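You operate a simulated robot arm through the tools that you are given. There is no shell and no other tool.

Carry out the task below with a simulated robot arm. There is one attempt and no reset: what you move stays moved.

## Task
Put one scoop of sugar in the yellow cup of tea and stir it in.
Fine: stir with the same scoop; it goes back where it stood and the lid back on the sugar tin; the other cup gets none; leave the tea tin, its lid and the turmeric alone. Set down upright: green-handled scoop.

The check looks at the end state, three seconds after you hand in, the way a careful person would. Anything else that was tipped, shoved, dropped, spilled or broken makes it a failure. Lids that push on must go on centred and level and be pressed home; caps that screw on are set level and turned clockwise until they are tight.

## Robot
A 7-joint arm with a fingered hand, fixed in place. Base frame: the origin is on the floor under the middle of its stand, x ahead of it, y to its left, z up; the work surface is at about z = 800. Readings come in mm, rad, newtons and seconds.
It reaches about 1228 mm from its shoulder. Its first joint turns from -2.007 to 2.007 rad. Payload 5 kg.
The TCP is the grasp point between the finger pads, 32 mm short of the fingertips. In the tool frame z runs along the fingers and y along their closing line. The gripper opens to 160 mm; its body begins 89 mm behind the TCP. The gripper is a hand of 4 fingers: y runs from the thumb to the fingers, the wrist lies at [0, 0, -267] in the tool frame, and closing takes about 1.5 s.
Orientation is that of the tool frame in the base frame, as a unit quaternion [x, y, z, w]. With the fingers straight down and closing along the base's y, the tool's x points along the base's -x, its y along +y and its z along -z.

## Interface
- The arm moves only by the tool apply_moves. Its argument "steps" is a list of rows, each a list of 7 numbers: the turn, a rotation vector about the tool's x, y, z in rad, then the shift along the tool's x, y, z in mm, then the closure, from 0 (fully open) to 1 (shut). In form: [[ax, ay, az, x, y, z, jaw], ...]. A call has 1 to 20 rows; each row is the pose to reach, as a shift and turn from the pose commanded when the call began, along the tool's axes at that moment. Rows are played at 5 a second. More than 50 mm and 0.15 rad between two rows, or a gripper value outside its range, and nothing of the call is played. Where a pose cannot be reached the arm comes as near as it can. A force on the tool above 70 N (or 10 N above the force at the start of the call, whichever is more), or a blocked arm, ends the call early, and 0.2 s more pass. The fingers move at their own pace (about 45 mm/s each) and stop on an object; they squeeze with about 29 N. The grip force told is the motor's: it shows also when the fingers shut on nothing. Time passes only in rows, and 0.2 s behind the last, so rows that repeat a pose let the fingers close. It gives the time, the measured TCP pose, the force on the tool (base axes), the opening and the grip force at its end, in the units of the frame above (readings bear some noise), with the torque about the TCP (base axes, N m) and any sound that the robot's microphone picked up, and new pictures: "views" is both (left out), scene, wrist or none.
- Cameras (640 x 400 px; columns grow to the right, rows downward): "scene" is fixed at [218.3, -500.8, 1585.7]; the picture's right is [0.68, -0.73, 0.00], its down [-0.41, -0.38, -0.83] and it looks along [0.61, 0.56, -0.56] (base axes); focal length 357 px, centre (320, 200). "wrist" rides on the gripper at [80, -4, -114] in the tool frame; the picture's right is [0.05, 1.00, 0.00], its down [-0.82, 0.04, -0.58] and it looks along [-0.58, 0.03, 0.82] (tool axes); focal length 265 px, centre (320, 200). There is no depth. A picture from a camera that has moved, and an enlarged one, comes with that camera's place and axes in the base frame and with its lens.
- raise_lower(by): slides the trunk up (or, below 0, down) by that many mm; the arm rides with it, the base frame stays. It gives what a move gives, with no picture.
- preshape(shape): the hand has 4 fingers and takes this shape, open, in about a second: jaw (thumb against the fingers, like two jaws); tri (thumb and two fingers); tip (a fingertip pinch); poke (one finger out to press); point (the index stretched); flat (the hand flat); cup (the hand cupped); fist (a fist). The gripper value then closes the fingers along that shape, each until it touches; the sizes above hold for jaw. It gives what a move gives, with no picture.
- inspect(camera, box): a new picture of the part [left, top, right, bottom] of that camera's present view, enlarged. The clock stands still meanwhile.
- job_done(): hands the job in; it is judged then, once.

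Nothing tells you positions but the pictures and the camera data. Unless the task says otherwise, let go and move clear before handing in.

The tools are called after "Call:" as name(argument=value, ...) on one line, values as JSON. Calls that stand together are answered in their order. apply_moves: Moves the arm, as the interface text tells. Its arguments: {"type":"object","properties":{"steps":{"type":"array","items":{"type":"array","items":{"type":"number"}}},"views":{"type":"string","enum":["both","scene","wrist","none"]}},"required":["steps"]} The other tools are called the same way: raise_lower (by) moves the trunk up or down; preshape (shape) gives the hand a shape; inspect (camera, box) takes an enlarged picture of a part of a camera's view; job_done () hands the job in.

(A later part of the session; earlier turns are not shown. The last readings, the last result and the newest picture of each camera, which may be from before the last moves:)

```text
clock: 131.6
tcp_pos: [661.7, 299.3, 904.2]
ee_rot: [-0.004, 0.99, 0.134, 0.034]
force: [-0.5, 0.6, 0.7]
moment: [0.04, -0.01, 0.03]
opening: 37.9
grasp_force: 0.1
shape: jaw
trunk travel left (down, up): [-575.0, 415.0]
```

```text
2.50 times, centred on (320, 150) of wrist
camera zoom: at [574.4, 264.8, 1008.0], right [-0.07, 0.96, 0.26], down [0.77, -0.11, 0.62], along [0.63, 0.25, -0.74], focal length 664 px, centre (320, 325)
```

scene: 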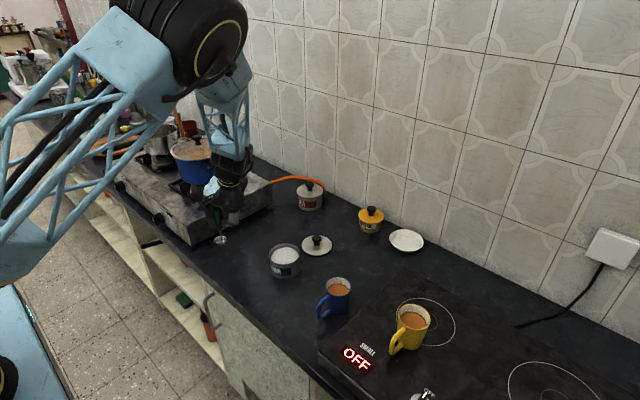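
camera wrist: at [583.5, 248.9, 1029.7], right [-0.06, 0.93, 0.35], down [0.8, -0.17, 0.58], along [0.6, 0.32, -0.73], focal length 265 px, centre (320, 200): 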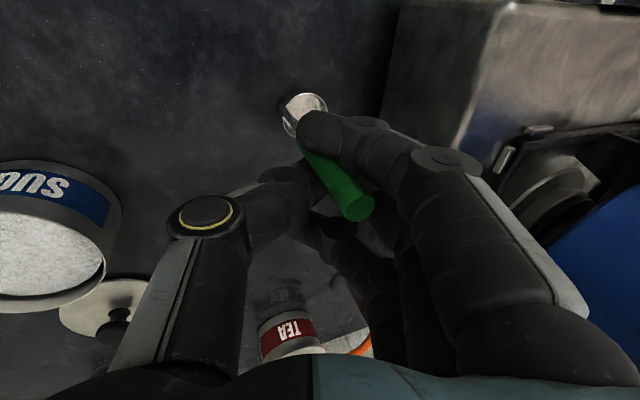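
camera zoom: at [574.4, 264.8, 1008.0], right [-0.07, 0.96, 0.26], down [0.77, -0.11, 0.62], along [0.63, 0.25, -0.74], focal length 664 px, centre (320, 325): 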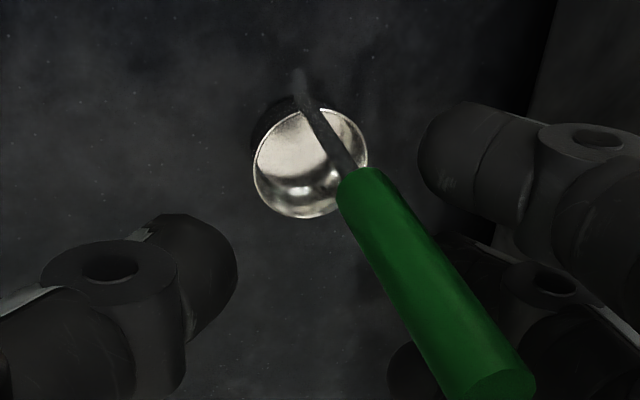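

The scoop stands upright and free. I'll open wider and withdraw straight up.

Call:
apply_moves(steps=[[0, 0, 0, 0, 0, 0, 0.72], [0, 0, 0, 0, 0, 0, 0.67], [0, 0, 0, 0, 0, 0, 0.62], [0, 0, 0, 0, 0, 0, 0.57], [0, 0, 0, 0, 0, 0, 0.52], [0, 0, 0, 0, 0, 0, 0.5]], views="none")

Call:
inspect(camera="scene", box=[205, 205, 261, 260])

Call:
inspect(camera="wrist", box=[160, 40, 480, 240])

```text
clock: 133.0
tcp_pos: [661.2, 298.5, 904.6]
ee_rot: [-0.005, 0.99, 0.133, 0.035]
force: [-0.6, 0.2, 0.1]
moment: [0.03, 0.02, -0.02]
opening: 79.2
grasp_force: 0.0
shape: jaw
trunk travel left (down, up): [-575.0, 415.0]
```

```text
7.27 times, centred on (233, 232) of scene
camera zoom: at [218.3, -500.8, 1585.7], right [0.68, -0.73, 0.0], down [-0.41, -0.38, -0.83], along [0.61, 0.56, -0.56], focal length 2594 px, centre (953, -36)
```

zoom: 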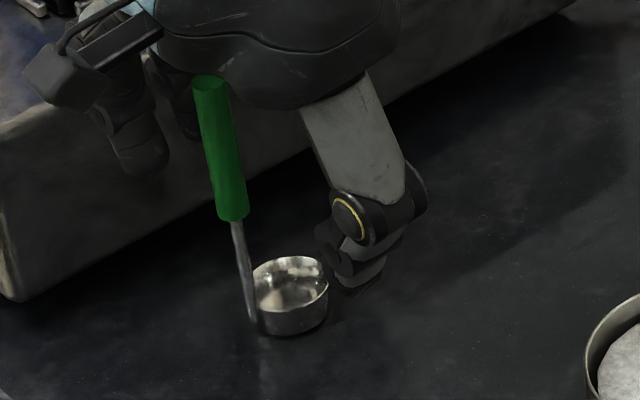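

```text
2.00 times, centred on (320, 140) of wrist
camera zoom: at [574.4, 264.8, 1008.1], right [-0.07, 0.96, 0.26], down [0.77, -0.11, 0.62], along [0.63, 0.25, -0.74], focal length 531 px, centre (320, 320)
```

zoom: 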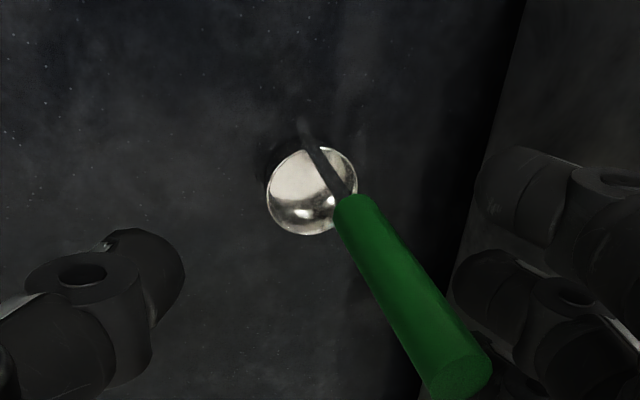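

Clear. Raising the hand straight up, then bringing it back to the vertical orientation.

Call:
apply_moves(steps=[[0, 0, 0, -1.4, 5.3, -19.2, 0.5], [0, 0, 0, -3.5, 13.3, -48, 0.5], [0, 0, 0, -6.3, 23.9, -86.4, 0.5], [0, 0, 0, -9, 34.5, -124.8, 0.5], [0.09, 0.023, 0, -9, 34.5, -124.8, 0.5], [0.18, 0.046, 0, -9, 34.5, -124.8, 0.5], [0.268, 0.069, 0, -9, 34.5, -124.8, 0.5], [0.268, 0.069, 0, -9, 34.5, -124.8, 0.5]], views="both")

Call:
inspect(camera="scene", box=[200, 200, 320, 275])

Call:
inspect(camera="wrist", box=[200, 30, 440, 180])

```text
clock: 134.8
tcp_pos: [661.8, 299.3, 1033.2]
ee_rot: [-0.005, 1.0, 0.0, 0.001]
force: [-0.4, 0.1, -0.3]
moment: [0.03, 0.05, 0.0]
opening: 79.4
grasp_force: 0.1
shape: jaw
trunk travel left (down, up): [-575.0, 415.0]
camera wrist: at [581.6, 294.4, 1148.5], right [-0.06, 1.0, 0.0], down [0.81, 0.05, 0.58], along [0.58, 0.03, -0.82], focal length 265 px, centre (320, 200)
```

scene: 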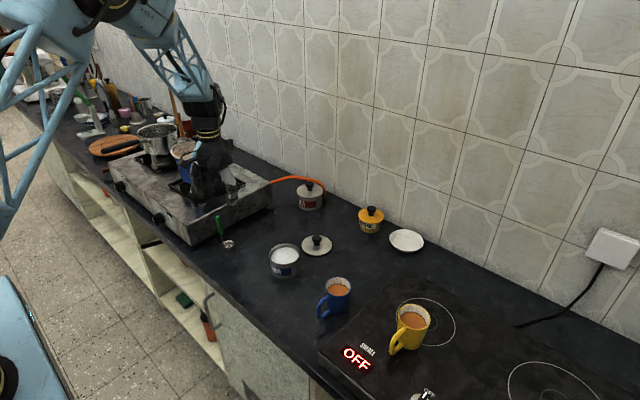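
wrist: 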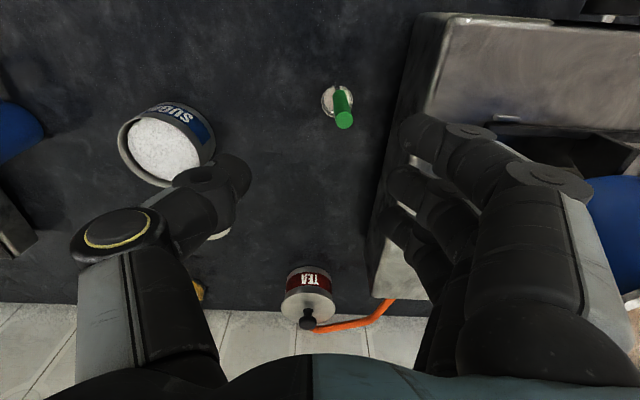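

```text
5.33 times, centred on (260, 238) of scene
camera zoom: at [218.3, -500.8, 1585.7], right [0.68, -0.73, 0.0], down [-0.41, -0.38, -0.83], along [0.61, 0.56, -0.56], focal length 1903 px, centre (640, 0)
```

zoom: 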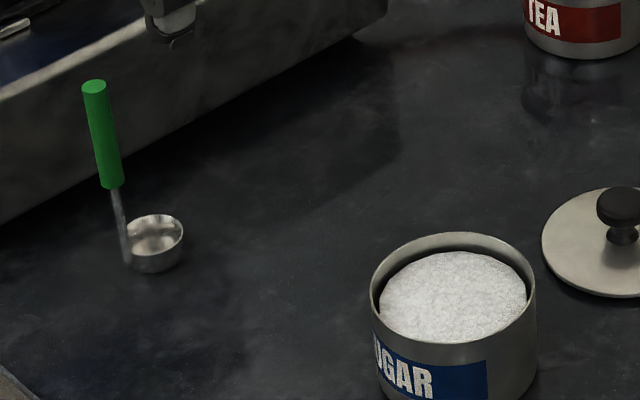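

```text
2.67 times, centred on (320, 105) of wrist
camera zoom: at [581.6, 294.4, 1148.5], right [-0.06, 1.0, 0.0], down [0.81, 0.05, 0.58], along [0.58, 0.03, -0.82], focal length 708 px, centre (320, 453)
```

zoom: 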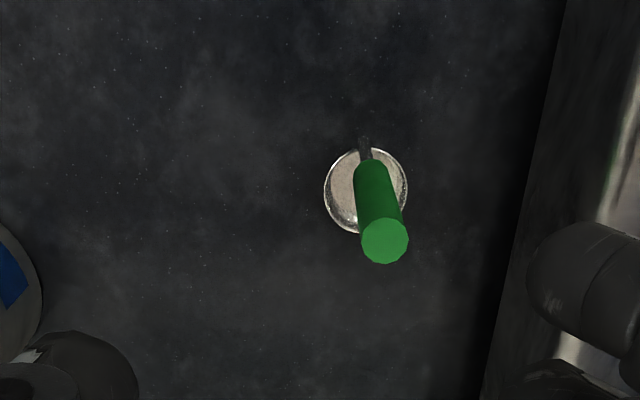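

The scoop is standing upright, within about 9 mm of its original spot. Next, the lid: moving above it at about (873,115).

Call:
apply_moves(steps=[[0, 0, 0, -15, -10, -8, 0.5], [0, 0, 0, -45, -37, -8, 0.5], [0, 0, 0, -78, -66, -8, 0.5], [0, 0, 0, -111, -95, -8, 0.5], [0, 0, 0, -144, -124, -8, 0.5], [0, 0, 0, -177, -153, 0, 0.5], [0, 0, 0, -203, -176, 20, 0.5], [0, 0, 0, -211.3, -183.7, 53, 0.5], [0, 0, 0, -211.3, -183.7, 73, 0.5], [0, 0, 0, -211.3, -183.7, 73, 0.5]], views="both")

Call:
inspect(camera="wrist", box=[200, 50, 440, 200])

Call:
inspect(camera="scene", box=[200, 190, 340, 280])

```text
clock: 137.0
tcp_pos: [873.3, 117.2, 961.4]
ee_rot: [-0.004, 1.0, 0.0, 0.0]
force: [-0.1, -0.7, 0.5]
moment: [-0.01, 0.0, 0.0]
opening: 79.1
grasp_force: 0.0
shape: jaw
trunk travel left (down, up): [-575.0, 415.0]
camera wrist: at [794.0, 112.0, 1075.8], right [-0.06, 1.0, 0.0], down [0.81, 0.05, 0.58], along [0.58, 0.04, -0.82], focal length 265 px, centre (320, 200)
```

scene: 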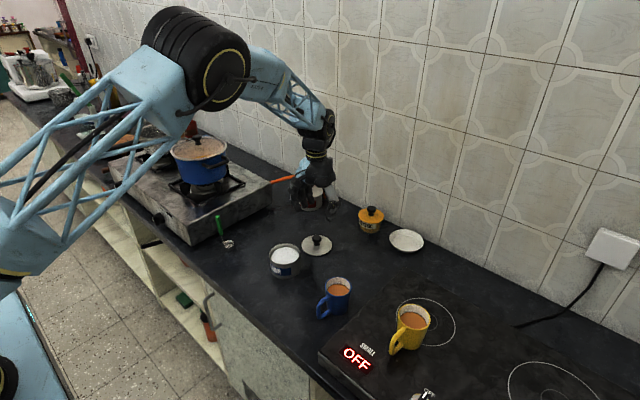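
wrist: 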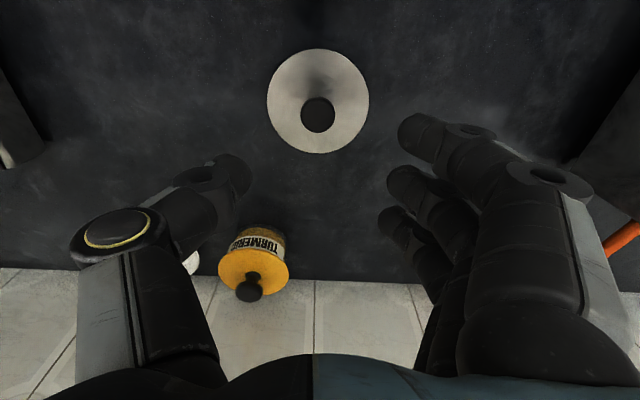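

```text
2.67 times, centred on (320, 125) of wrist
camera zoom: at [794.0, 112.0, 1075.8], right [-0.06, 1.0, 0.0], down [0.81, 0.05, 0.58], along [0.58, 0.04, -0.82], focal length 708 px, centre (320, 400)
```

zoom: 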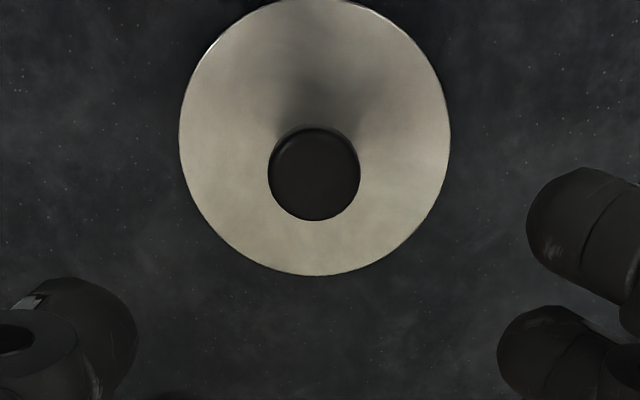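

```text
4.44 times, centred on (270, 235) of scene
camera zoom: at [218.3, -500.8, 1585.7], right [0.68, -0.73, 0.0], down [-0.41, -0.38, -0.83], along [0.61, 0.56, -0.56], focal length 1586 px, centre (542, 44)
```

zoom: 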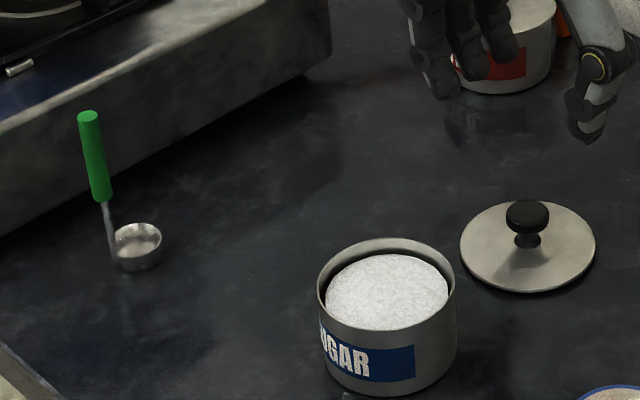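

The knob is at about (868.7,114.5). I'll align and descend to grasp height with the fingers straddling it.

Call:
apply_moves(steps=[[0, 0, 0, 5, -2, 20, 0.52], [0, 0, 0, 5, -2, 50, 0.55], [0, 0, 0, 5, -2, 80, 0.55], [0, 0, 0, 5, -2, 100, 0.55], [0, 0, 0, 5, -2, 103, 0.55], [0, 0, 0, 5, -2, 103, 0.55]], views="both")

Call:
inspect(camera="wrist", box=[200, 80, 440, 230])

Call:
inspect(camera="scene", box=[270, 190, 366, 260])

```text
clock: 138.4
tcp_pos: [867.6, 114.0, 857.7]
ee_rot: [-0.004, 1.0, 0.0, 0.001]
force: [-0.1, 0.4, -0.3]
moment: [-0.01, -0.01, 0.02]
opening: 72.7
grasp_force: 0.1
shape: jaw
trunk travel left (down, up): [-575.0, 415.0]
camera wrist: at [789.8, 109.9, 973.0], right [-0.06, 1.0, 0.0], down [0.81, 0.05, 0.58], along [0.58, 0.04, -0.82], focal length 265 px, centre (320, 200)
```

scene: 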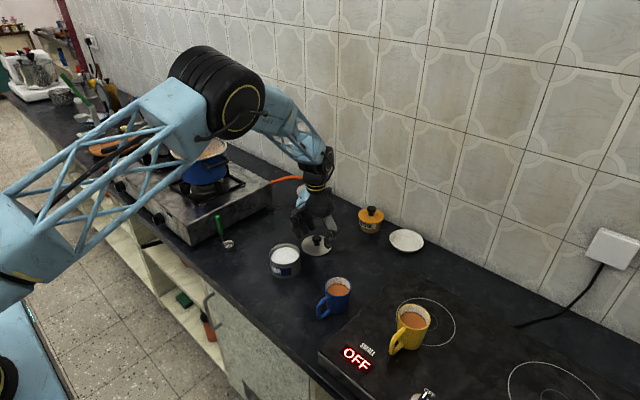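
wrist: 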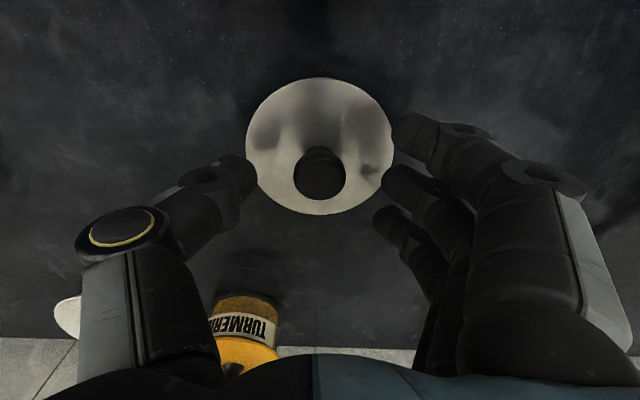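

```text
2.67 times, centred on (320, 155) of wrist
camera zoom: at [789.8, 109.9, 973.0], right [-0.06, 1.0, 0.0], down [0.81, 0.05, 0.58], along [0.58, 0.04, -0.82], focal length 708 px, centre (320, 320)
```

zoom: 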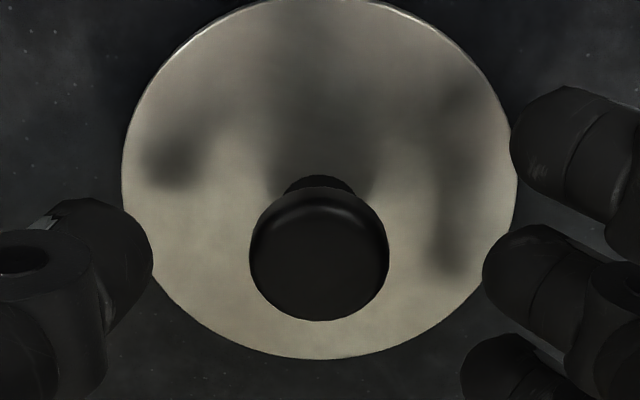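

```text
5.71 times, centred on (318, 225) of scene
camera zoom: at [218.3, -500.8, 1585.7], right [0.68, -0.73, 0.0], down [-0.41, -0.38, -0.83], along [0.61, 0.56, -0.56], focal length 2038 px, centre (331, 57)
```

zoom: 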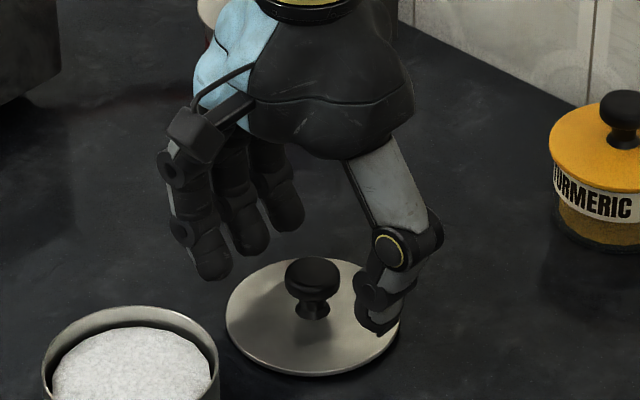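

Well aligned. Lowering 10.5 mm and closing on the knob.

Call:
apply_moves(steps=[[0, 0, 0, 0, 0, 5, 0.6], [0, 0, 0, 0, 0, 10.5, 0.65], [0, 0, 0, 0, 0, 10.5, 0.75], [0, 0, 0, 0, 0, 10.5, 0.85], [0, 0, 0, 0, 0, 10.5, 1], [0, 0, 0, 0, 0, 10.5, 1], [0, 0, 0, 0, 0, 10.5, 1], [0, 0, 0, 0, 0, 10.5, 1]], views="wrist")

Call:
inspect(camera="wrist", box=[200, 80, 440, 230])

Call:
inspect(camera="scene", box=[270, 190, 366, 260])

```text
clock: 140.2
tcp_pos: [870.6, 115.7, 848.7]
ee_rot: [-0.004, 1.0, 0.0, 0.001]
force: [0.9, -0.9, 4.8]
moment: [0.13, 0.01, -0.01]
opening: 9.1
grasp_force: 29.1
shape: jaw
trunk travel left (down, up): [-575.0, 415.0]
camera wrist: at [789.8, 109.7, 962.9], right [-0.06, 1.0, 0.0], down [0.81, 0.05, 0.58], along [0.58, 0.04, -0.82], focal length 265 px, centre (320, 200)
```

wrist: 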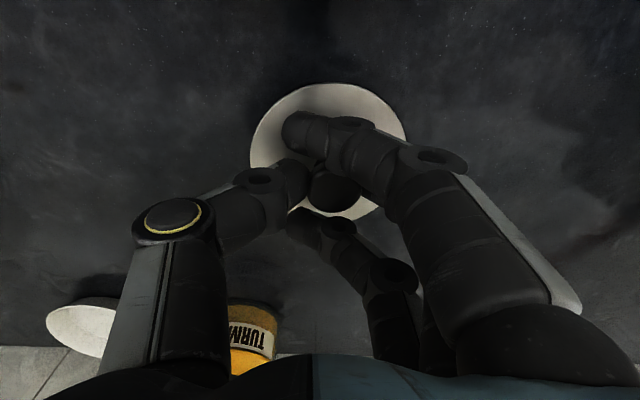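

```text
2.67 times, centred on (320, 155) of wrist
camera zoom: at [789.8, 109.7, 962.9], right [-0.06, 1.0, 0.0], down [0.81, 0.05, 0.58], along [0.58, 0.04, -0.82], focal length 708 px, centre (320, 320)
```

zoom: 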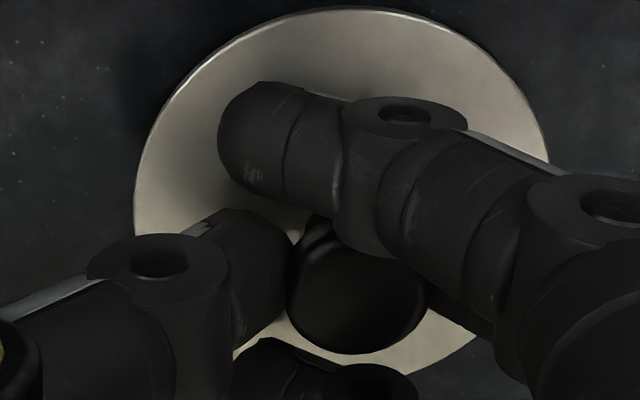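

```text
5.71 times, centred on (318, 225) of scene
camera zoom: at [218.3, -500.8, 1585.7], right [0.68, -0.73, 0.0], down [-0.41, -0.38, -0.83], along [0.61, 0.56, -0.56], focal length 2038 px, centre (331, 57)
```

zoom: 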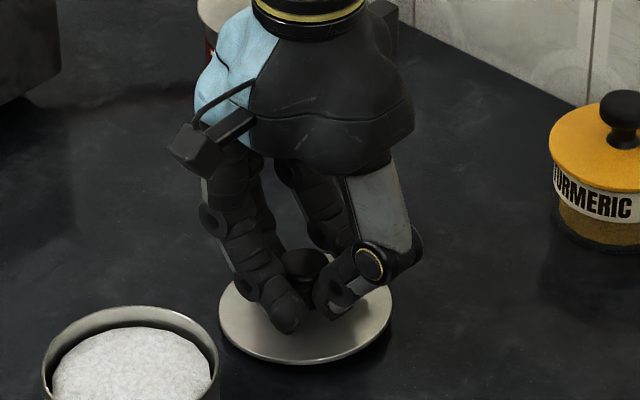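

The knob was caught too high and slid off-centre. I'll reopen gently, let the lid settle, and re-align lower.

Call:
apply_moves(steps=[[0, 0, 0, 0, 0, 0, 0.93], [0, 0, 0, 0, 0, 0, 0.88], [0, 0, 0, 0, 0, 0, 0.8], [0, 0, 0, 0, 0, 0, 0.7], [0, 0, 0, 0, 0, 0, 0.6], [0, 0, 0, 0, 0, 0, 0.55], [0, 0, 0, 0, 0, 0, 0.55]], views="wrist")

Call:
inspect(camera="wrist", box=[200, 80, 440, 230])

Call:
inspect(camera="scene", box=[270, 190, 366, 260])

```text
clock: 141.8
tcp_pos: [868.9, 116.1, 847.5]
ee_rot: [-0.005, 1.0, 0.0, 0.0]
force: [0.4, 0.2, 0.4]
moment: [-0.03, 0.02, 0.03]
opening: 71.1
grasp_force: 0.0
shape: jaw
trunk travel left (down, up): [-575.0, 415.0]
camera wrist: at [789.8, 110.0, 962.4], right [-0.06, 1.0, 0.0], down [0.81, 0.05, 0.58], along [0.58, 0.04, -0.82], focal length 265 px, centre (320, 200)
```

wrist: 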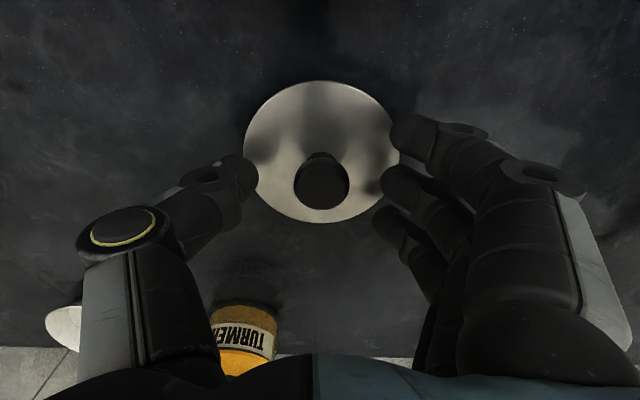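

```text
2.67 times, centred on (320, 155) of wrist
camera zoom: at [789.8, 110.0, 962.4], right [-0.06, 1.0, 0.0], down [0.81, 0.05, 0.58], along [0.58, 0.04, -0.82], focal length 708 px, centre (320, 320)
```

zoom: 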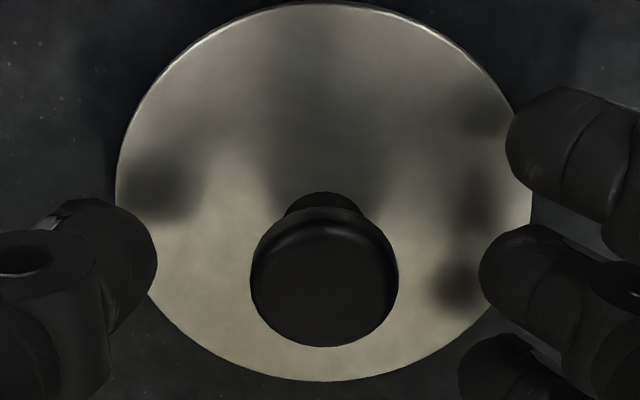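

```text
5.71 times, centred on (318, 225) of scene
camera zoom: at [218.3, -500.8, 1585.7], right [0.68, -0.73, 0.0], down [-0.41, -0.38, -0.83], along [0.61, 0.56, -0.56], focal length 2038 px, centre (331, 57)
```

zoom: 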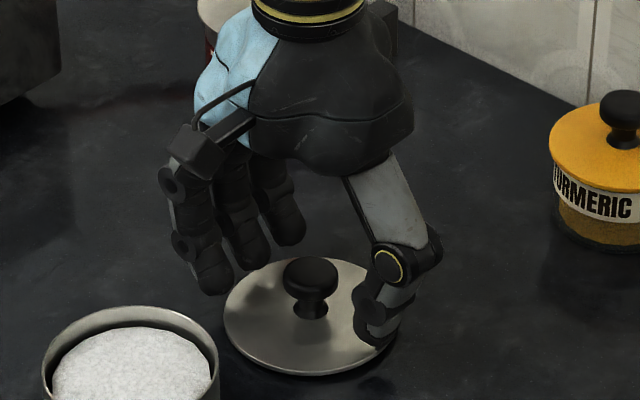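

The lid settled flat. Compared with the first successful grasp, the hand should be about 4 mm further in +x and about 3.5 mm lower. Adjusting and re-closing.

Call:
apply_moves(steps=[[0, 0, 0, -2, 0, 0, 0.55], [0, 0, 0, -3.8, 0, 1.5, 0.6], [0, 0, 0, -3.8, 0, 3.5, 0.65], [0, 0, 0, -3.8, 0, 3.5, 0.75], [0, 0, 0, -3.8, 0, 3.5, 0.85], [0, 0, 0, -3.8, 0, 3.5, 1], [0, 0, 0, -3.8, 0, 3.5, 1], [0, 0, 0, -3.8, 0, 3.5, 1], [0, 0, 0, -3.8, 0, 3.5, 1]], views="wrist")

Call:
inspect(camera="wrist", box=[200, 80, 440, 230])

Call:
inspect(camera="scene", box=[270, 190, 366, 260])

```text
clock: 143.8
tcp_pos: [874.0, 115.2, 845.0]
ee_rot: [-0.004, 1.0, 0.0, 0.001]
force: [0.1, -1.7, 3.6]
moment: [0.11, 0.01, -0.01]
opening: 7.6
grasp_force: 28.8
shape: jaw
trunk travel left (down, up): [-575.0, 415.0]
camera wrist: at [793.5, 110.2, 959.2], right [-0.06, 1.0, 0.0], down [0.81, 0.05, 0.58], along [0.58, 0.04, -0.82], focal length 265 px, centre (320, 200)
```

wrist: 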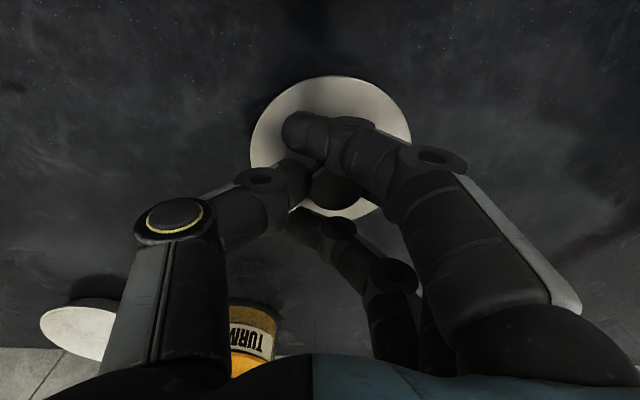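

```text
2.67 times, centred on (320, 155) of wrist
camera zoom: at [793.5, 110.2, 959.2], right [-0.06, 1.0, 0.0], down [0.81, 0.05, 0.58], along [0.58, 0.04, -0.82], focal length 708 px, centre (320, 320)
```

zoom: 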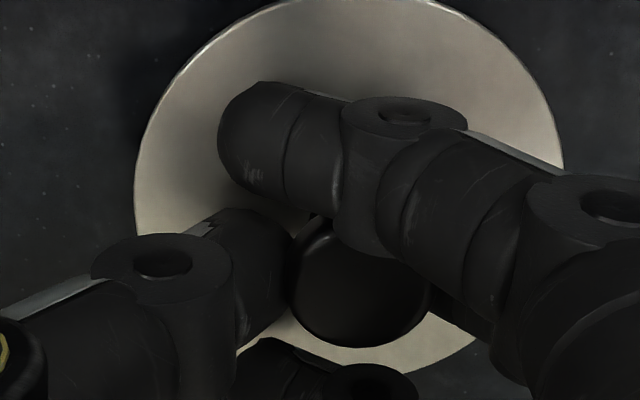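

```text
5.71 times, centred on (318, 225) of scene
camera zoom: at [218.3, -500.8, 1585.7], right [0.68, -0.73, 0.0], down [-0.41, -0.38, -0.83], along [0.61, 0.56, -0.56], focal length 2038 px, centre (331, 57)
```

zoom: 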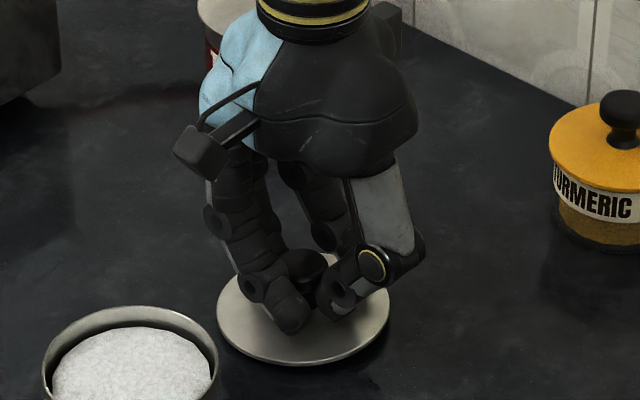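

The free lid slides until the knob sits caged between thumb and fingers, and the grip is firm. I'll lift it a little and see how level it hangs.

Call:
apply_moves(steps=[[0, 0, 0, 0, 0, -4, 1], [0, 0, 0, 0, 0, -10, 1], [0, 0, 0, 0, 0, -25, 1], [0, 0, 0, 0, 0, -45, 1], [0, 0, 0, 0, 0, -60, 1], [0, 0, 0, 0, 0, -60, 1]], views="both")

Call:
inspect(camera="wrist", box=[200, 80, 440, 230])

Call:
inspect(camera="scene", box=[270, 170, 366, 250])

```text
clock: 145.2
tcp_pos: [872.4, 114.7, 905.1]
ee_rot: [-0.005, 1.0, 0.0, 0.0]
force: [-0.9, -0.1, -0.7]
moment: [0.01, -0.04, 0.02]
opening: 7.2
grasp_force: 29.5
shape: jaw
trunk travel left (down, up): [-575.0, 415.0]
camera wrist: at [793.4, 109.7, 1018.5], right [-0.06, 1.0, 0.0], down [0.81, 0.05, 0.58], along [0.58, 0.04, -0.82], focal length 265 px, centre (320, 200)
```

scene: 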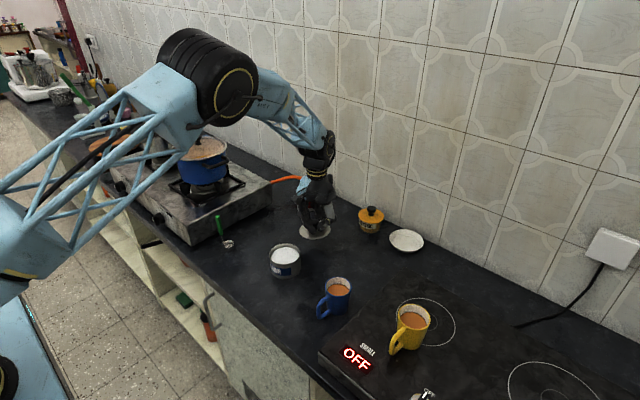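
wrist: 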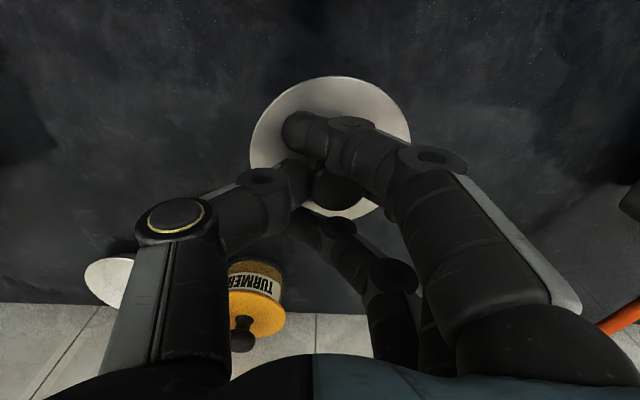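

```text
2.67 times, centred on (320, 155) of wrist
camera zoom: at [793.4, 109.7, 1018.5], right [-0.06, 1.0, 0.0], down [0.81, 0.05, 0.58], along [0.58, 0.04, -0.82], focal length 708 px, centre (320, 320)
```

zoom: 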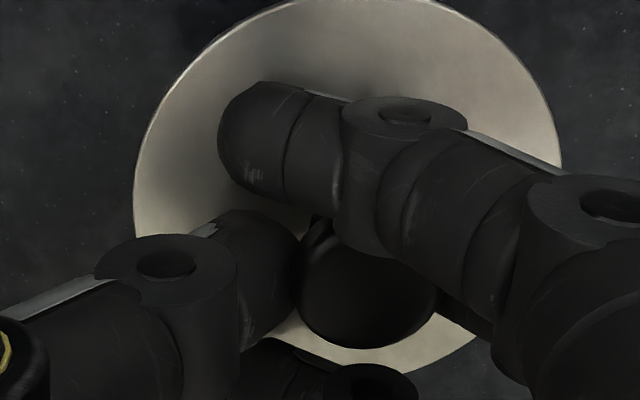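

```text
5.00 times, centred on (318, 210) of scene
camera zoom: at [218.3, -500.8, 1585.7], right [0.68, -0.73, 0.0], down [-0.41, -0.38, -0.83], along [0.61, 0.56, -0.56], focal length 1784 px, centre (330, 150)
```

zoom: 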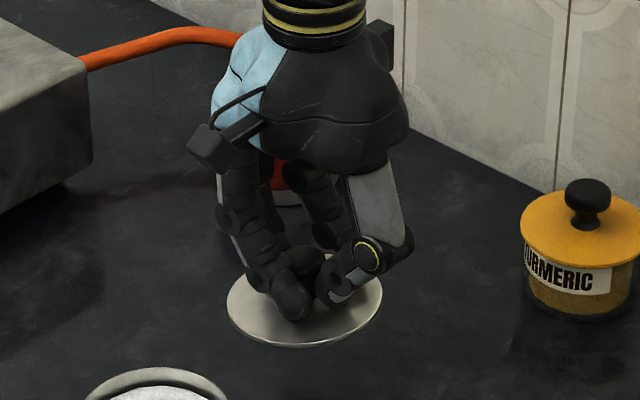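

The lid is up but tilts a few degrees (right side higher). I'll zoom in to measure the tilt so I can level it with the hand.

Call:
inspect(camera="scene", box=[296, 210, 344, 245])

Call:
inspect(camera="wrist", box=[230, 60, 430, 220])

```text
11.43 times, centred on (320, 228) of scene
camera zoom: at [218.3, -500.8, 1585.7], right [0.68, -0.73, 0.0], down [-0.41, -0.38, -0.83], along [0.61, 0.56, -0.56], focal length 4077 px, centre (320, -114)
```

zoom: 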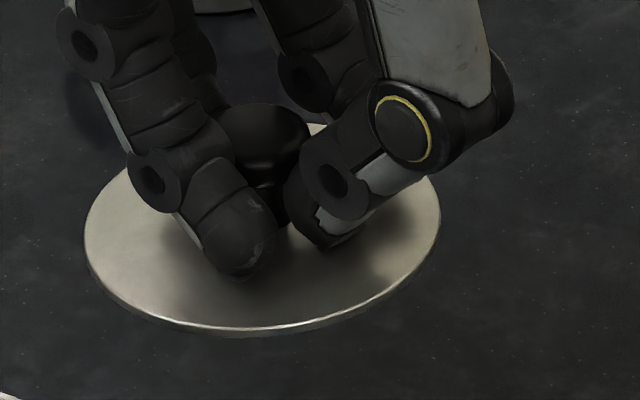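

```text
2.50 times, centred on (330, 140) of wrist
camera zoom: at [793.4, 109.7, 1018.5], right [-0.06, 1.0, 0.0], down [0.81, 0.05, 0.58], along [0.58, 0.04, -0.82], focal length 664 px, centre (295, 350)
```

zoom: 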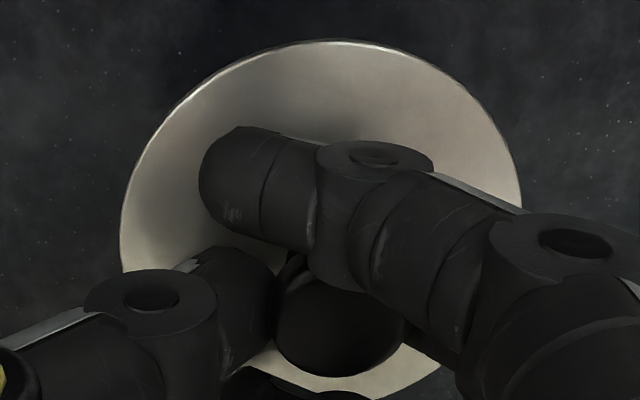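

Measured tilt: the lid's normal leans about −3.2° in x and +5.4° in y. I'll raise a bit more and rotate the hand to level the lid.

Call:
apply_moves(steps=[[-0.03, 0.018, 0, 0, 0, -15, 1], [-0.06, 0.036, 0, 0, 0, -30, 1], [-0.094, 0.056, 0, 0, 0, -45, 1], [-0.094, 0.056, 0, 0, 0, -45, 1]], views="wrist")

Call:
inspect(camera="scene", box=[296, 195, 344, 230])

Call:
inspect(camera="wrist", box=[230, 60, 430, 220])

```text
clock: 146.2
tcp_pos: [872.8, 113.5, 949.4]
ee_rot: [-0.005, 0.998, 0.048, -0.028]
force: [0.2, 0.3, -0.7]
moment: [-0.01, 0.02, 0.01]
opening: 7.4
grasp_force: 28.5
shape: jaw
trunk travel left (down, up): [-575.0, 415.0]
camera wrist: at [800.1, 99.5, 1068.0], right [-0.06, 0.99, 0.1], down [0.85, 0.0, 0.53], along [0.53, 0.11, -0.84], focal length 265 px, centre (320, 200)
```

wrist: 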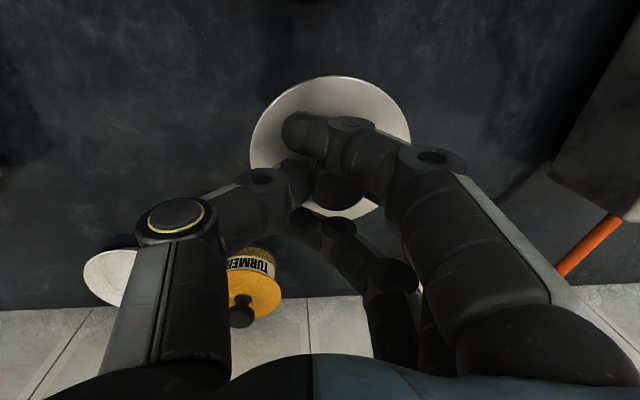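

```text
11.43 times, centred on (320, 212) of scene
camera zoom: at [218.3, -500.8, 1585.7], right [0.68, -0.73, 0.0], down [-0.41, -0.38, -0.83], along [0.61, 0.56, -0.56], focal length 4077 px, centre (320, 57)
```

zoom: 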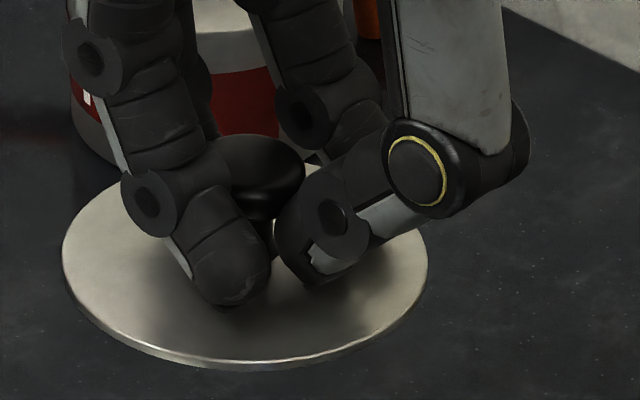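

```text
2.50 times, centred on (330, 140) of wrist
camera zoom: at [800.1, 99.5, 1068.0], right [-0.06, 0.99, 0.1], down [0.85, 0.0, 0.53], along [0.53, 0.11, -0.84], focal length 664 px, centre (295, 350)
```

zoom: 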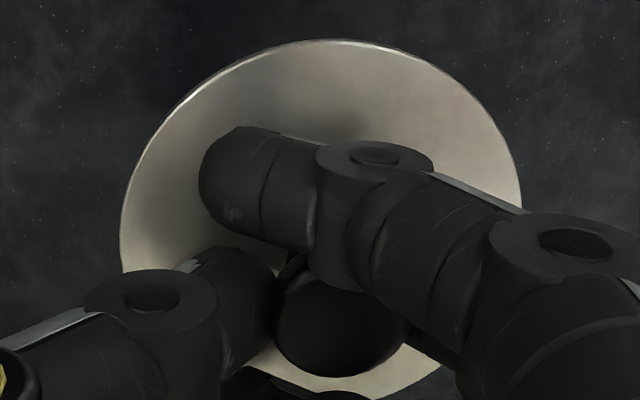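

The lid is now level. I estimate its centre at (−4.7,+10.6) from the TCP. Moving it over the tin's axis at (730,114.4), still well above the rim.

Call:
apply_moves(steps=[[0, 0, 0, 25, -2, 1.2, 1], [0, 0, 0, 55, -4, 2.7, 1], [0, 0, 0, 85, -6, 4.2, 1], [0, 0, 0, 115, -8, 5.7, 1], [0, 0, 0, 138.2, -9.3, 6.8, 1], [0, 0, 0, 138.2, -9.3, 6.8, 1]], views="both")

Call:
inspect(camera="scene", box=[252, 200, 316, 285])

Call:
inspect(camera="wrist", box=[230, 60, 430, 220])

```text
clock: 147.6
tcp_pos: [734.9, 105.1, 949.8]
ee_rot: [-0.005, 0.998, 0.047, -0.027]
force: [-0.4, -0.1, -1.3]
moment: [-0.01, 0.01, 0.0]
opening: 7.0
grasp_force: 29.1
shape: jaw
trunk travel left (down, up): [-575.0, 415.0]
camera wrist: at [661.9, 89.5, 1067.4], right [-0.06, 0.99, 0.1], down [0.85, 0.0, 0.53], along [0.53, 0.11, -0.84], focal length 265 px, centre (320, 200)
```

scene: 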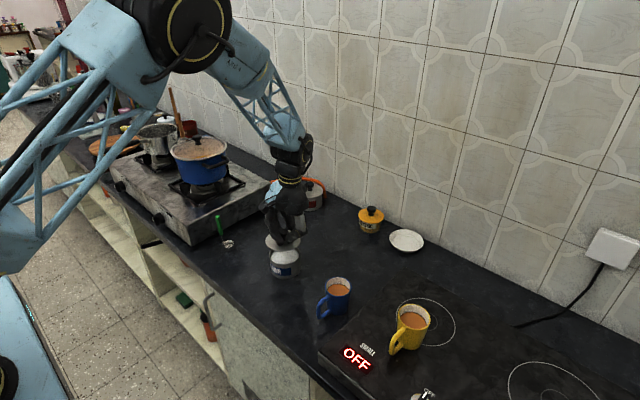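
wrist: 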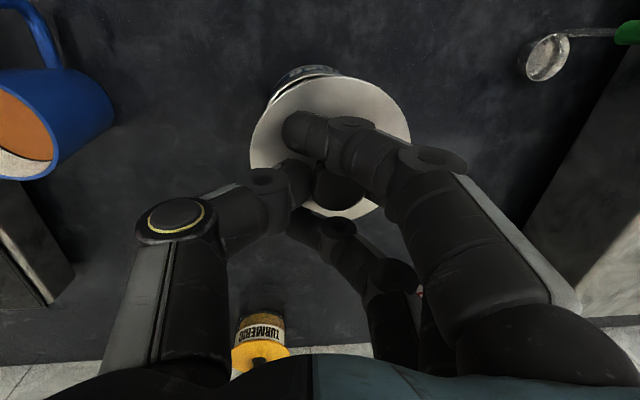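

```text
4.71 times, centred on (284, 242) of scene
camera zoom: at [218.3, -500.8, 1585.7], right [0.68, -0.73, 0.0], down [-0.41, -0.38, -0.83], along [0.61, 0.56, -0.56], focal length 1679 px, centre (489, 0)
```

zoom: 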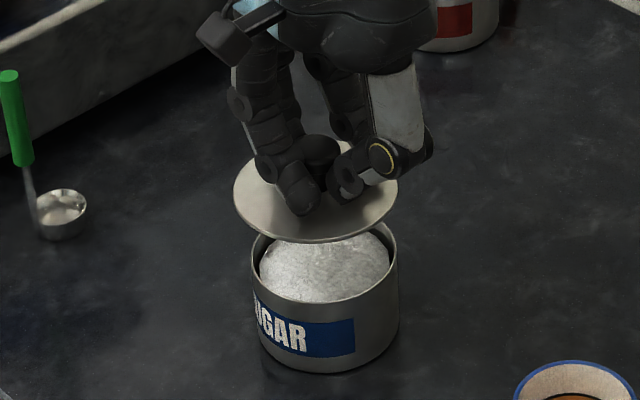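

```text
2.50 times, centred on (330, 140) of wrist
camera zoom: at [661.9, 89.5, 1067.4], right [-0.06, 0.99, 0.1], down [0.85, 0.0, 0.53], along [0.53, 0.11, -0.84], focal length 664 px, centre (295, 350)
```

zoom: 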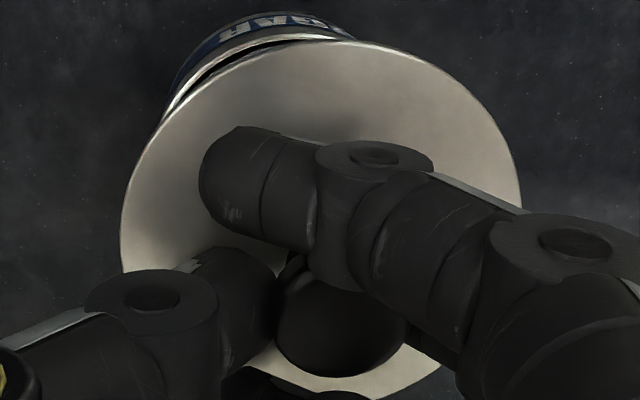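

The lid is over the tin. I'll zoom in to compare the lid's and the tin's centre lines accurately.

Call:
inspect(camera="scene", box=[262, 225, 306, 260])

Call:
inspect(camera="scene", box=[262, 250, 306, 285])

Call:
inspect(camera="wrist", box=[250, 50, 350, 120])

```text
11.43 times, centred on (284, 242) of scene
camera zoom: at [218.3, -500.8, 1585.7], right [0.68, -0.73, 0.0], down [-0.41, -0.38, -0.83], along [0.61, 0.56, -0.56], focal length 4077 px, centre (731, -286)
```

zoom: 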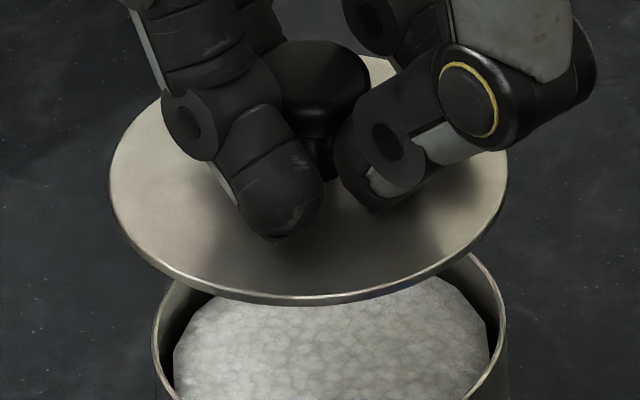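

```text
11.43 times, centred on (284, 268) of scene
camera zoom: at [218.3, -500.8, 1585.7], right [0.68, -0.73, 0.0], down [-0.41, -0.38, -0.83], along [0.61, 0.56, -0.56], focal length 4077 px, centre (731, -571)
```

zoom: 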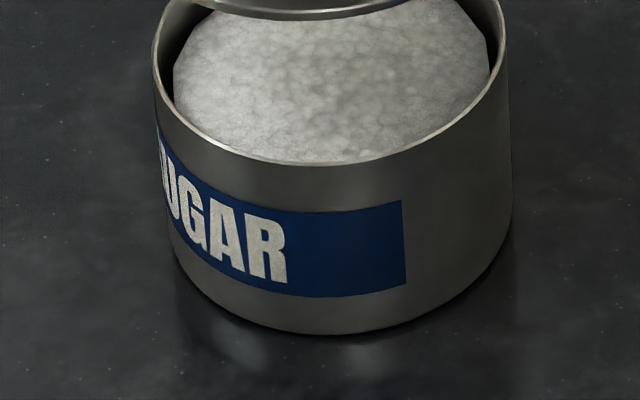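

```text
5.71 times, centred on (300, 85) of wrist
camera zoom: at [661.9, 89.5, 1067.4], right [-0.06, 0.99, 0.1], down [0.85, 0.0, 0.53], along [0.53, 0.11, -0.84], focal length 1517 px, centre (434, 857)
```

zoom: 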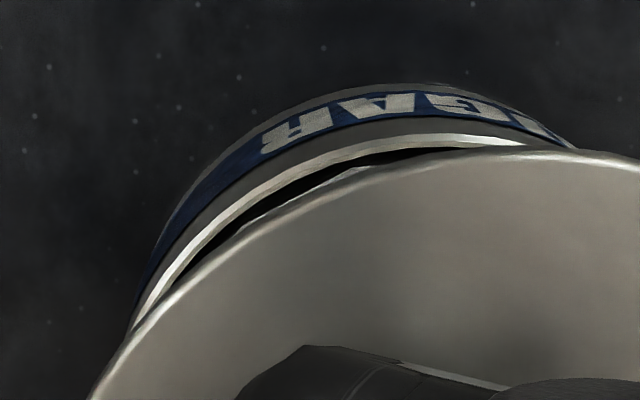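

Lid and tin centres agree within about 1–2 mm. I'll make a 1 mm correction and lower the lid to just above the rim.

Call:
apply_moves(steps=[[0, 0, 0, -1.5, -2, 10, 1], [0, 0, 0, -2.1, -3, 20, 1], [0, 0, 0, -2.7, -4, 30, 1], [0, 0, 0, -3.2, -4.8, 39.5, 1], [0, 0, 0, -3.2, -4.8, 39.5, 1]], views="none")

Call:
inspect(camera="scene", box=[260, 230, 308, 265])

Call:
inspect(camera="wrist", box=[230, 60, 430, 220])

Call:
inspect(camera="wrist", box=[250, 50, 350, 120])

```text
clock: 148.8
tcp_pos: [735.9, 105.0, 909.6]
ee_rot: [-0.004, 0.999, 0.047, -0.027]
force: [0.2, 0.1, -1.4]
moment: [0.01, 0.02, -0.06]
opening: 7.2
grasp_force: 29.0
shape: jaw
trunk travel left (down, up): [-575.0, 415.0]
```

```text
11.43 times, centred on (284, 248) of scene
camera zoom: at [218.3, -500.8, 1585.7], right [0.68, -0.73, 0.0], down [-0.41, -0.38, -0.83], along [0.61, 0.56, -0.56], focal length 4077 px, centre (731, -343)
```

zoom: 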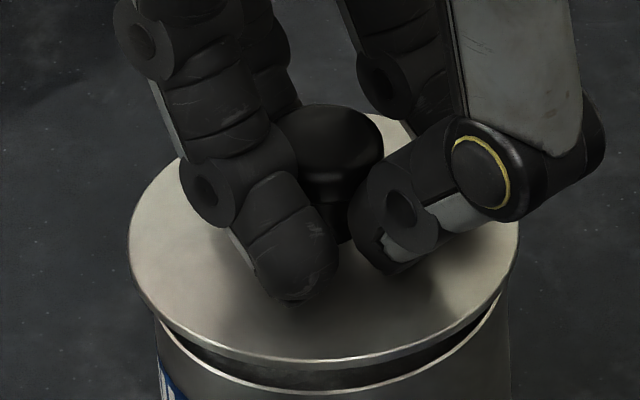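

```text
2.50 times, centred on (330, 140) of wrist
camera zoom: at [662.8, 88.3, 1027.5], right [-0.06, 0.99, 0.1], down [0.85, 0.0, 0.53], along [0.53, 0.11, -0.84], focal length 664 px, centre (295, 350)
```

zoom: 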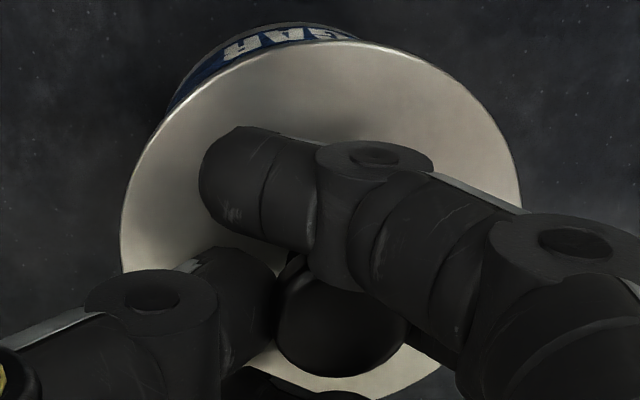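

```text
5.71 times, centred on (300, 85) of wrist
camera zoom: at [662.8, 88.3, 1027.5], right [-0.06, 0.99, 0.1], down [0.85, 0.0, 0.53], along [0.53, 0.11, -0.84], focal length 1517 px, centre (434, 857)
```

zoom: 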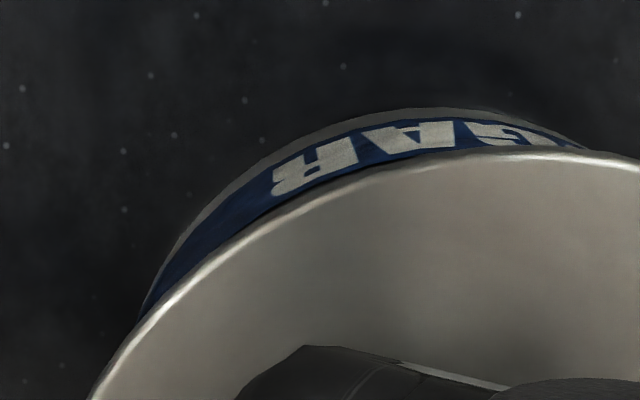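

The lid is centred within about 1 mm and sits roughly 12 mm above the rim. Lowering carefully to contact.

Call:
apply_moves(steps=[[0, 0, 0, -0.17, -0.29, 3, 1], [0, 0, 0, -0.33, -0.58, 6, 1], [0, 0, 0, -0.33, -0.58, 6, 1]], views="none")

Call:
apply_moves(steps=[[0, 0, 0, -0.06, -0.1, 1, 1], [0, 0, 0, -0.11, -0.2, 2, 1]], views="none")

Call:
apply_moves(steps=[[0, 0, 0, -0.06, -0.1, 1, 1], [0, 0, 0, -0.11, -0.2, 2, 1]], views="none")

Call:
inspect(camera="scene", box=[260, 230, 308, 265])

Call:
inspect(camera="wrist", box=[250, 50, 350, 120])

```text
clock: 149.6
tcp_pos: [735.9, 103.6, 904.0]
ee_rot: [-0.005, 0.998, 0.047, -0.028]
force: [0.5, 1.1, -0.2]
moment: [0.0, 0.02, -0.01]
opening: 7.4
grasp_force: 29.1
shape: jaw
trunk travel left (down, up): [-575.0, 415.0]
```

```text
clock: 150.2
tcp_pos: [736.1, 103.0, 900.7]
ee_rot: [-0.005, 0.998, 0.047, -0.028]
force: [-0.4, 0.6, 0.8]
moment: [-0.02, -0.12, -0.01]
opening: 7.3
grasp_force: 29.1
shape: jaw
trunk travel left (down, up): [-575.0, 415.0]
```

```text
clock: 150.8
tcp_pos: [735.4, 103.9, 900.4]
ee_rot: [-0.004, 0.999, 0.047, -0.027]
force: [-1.4, -1.5, 7.2]
moment: [0.25, -0.23, 0.02]
opening: 7.4
grasp_force: 29.2
shape: jaw
trunk travel left (down, up): [-575.0, 415.0]
```

```text
11.43 times, centred on (284, 248) of scene
camera zoom: at [218.3, -500.8, 1585.7], right [0.68, -0.73, 0.0], down [-0.41, -0.38, -0.83], along [0.61, 0.56, -0.56], focal length 4077 px, centre (731, -343)
```

zoom: 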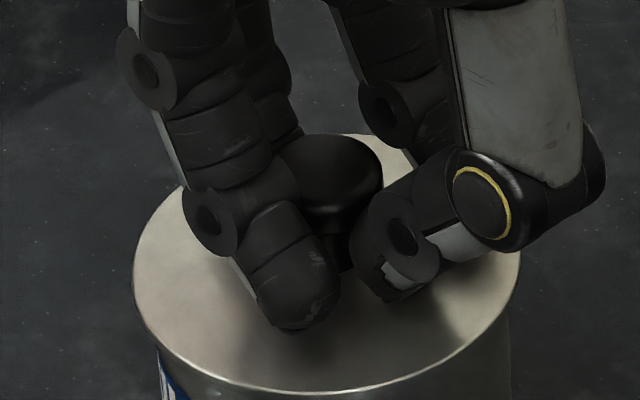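

```text
5.71 times, centred on (300, 85) of wrist
camera zoom: at [662.5, 88.1, 1018.1], right [-0.06, 0.99, 0.1], down [0.85, 0.0, 0.53], along [0.53, 0.11, -0.84], focal length 1517 px, centre (434, 857)
```

zoom: 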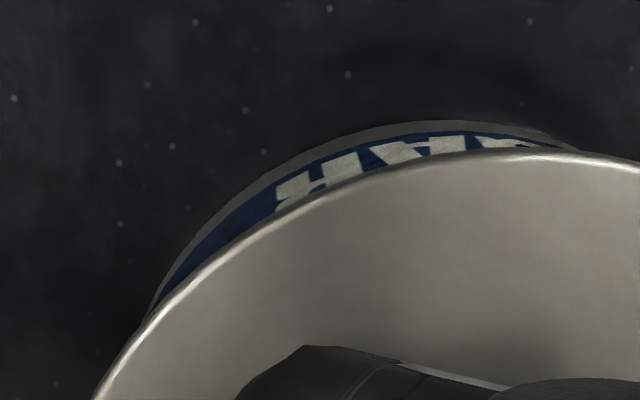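

Contact at the far (+x,+y) edge, so the near edge is still slightly high. I'll rotate about 2.7° to bring the lid level onto the rim.

Call:
apply_moves(steps=[[-0.0157, -0.0174, -0.0025, 0.64, -0.76, 1.19, 1], [-0.0313, -0.0347, -0.0051, 1.28, -1.52, 2.38, 1], [-0.0313, -0.0347, -0.0051, 1.28, -1.52, 2.38, 1]], views="none")

Call:
inspect(camera="scene", box=[260, 235, 308, 270])

Call:
inspect(camera="wrist", box=[230, 50, 430, 210])

```text
clock: 151.6
tcp_pos: [734.9, 103.3, 897.5]
ee_rot: [-0.004, 0.998, 0.063, -0.009]
force: [0.6, -3.3, 20.3]
moment: [0.09, 0.25, 0.01]
opening: 8.7
grasp_force: 29.5
shape: jaw
trunk travel left (down, up): [-575.0, 415.0]
```

```text
11.43 times, centred on (284, 252) of scene
camera zoom: at [218.3, -500.8, 1585.7], right [0.68, -0.73, 0.0], down [-0.41, -0.38, -0.83], along [0.61, 0.56, -0.56], focal length 4077 px, centre (731, -400)
```

zoom: 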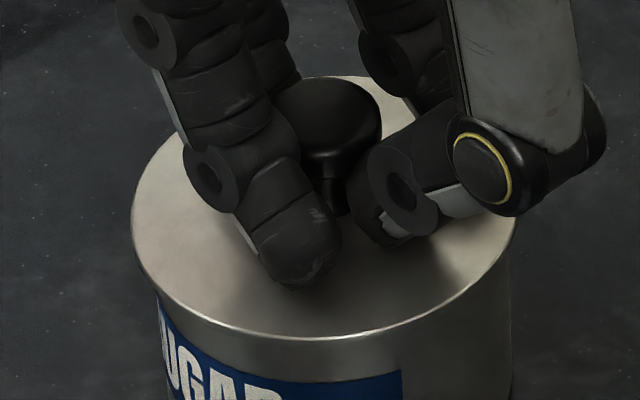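

```text
2.50 times, centred on (330, 130) of wrist
camera zoom: at [657.0, 82.8, 1013.1], right [-0.06, 0.99, 0.13], down [0.83, -0.02, 0.56], along [0.56, 0.14, -0.82], focal length 664 px, centre (295, 375)
```

zoom: 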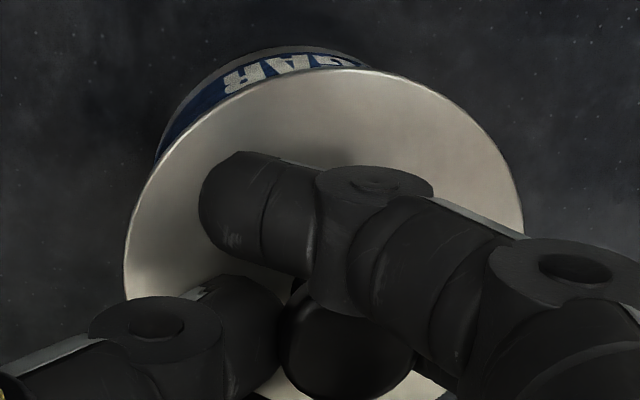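

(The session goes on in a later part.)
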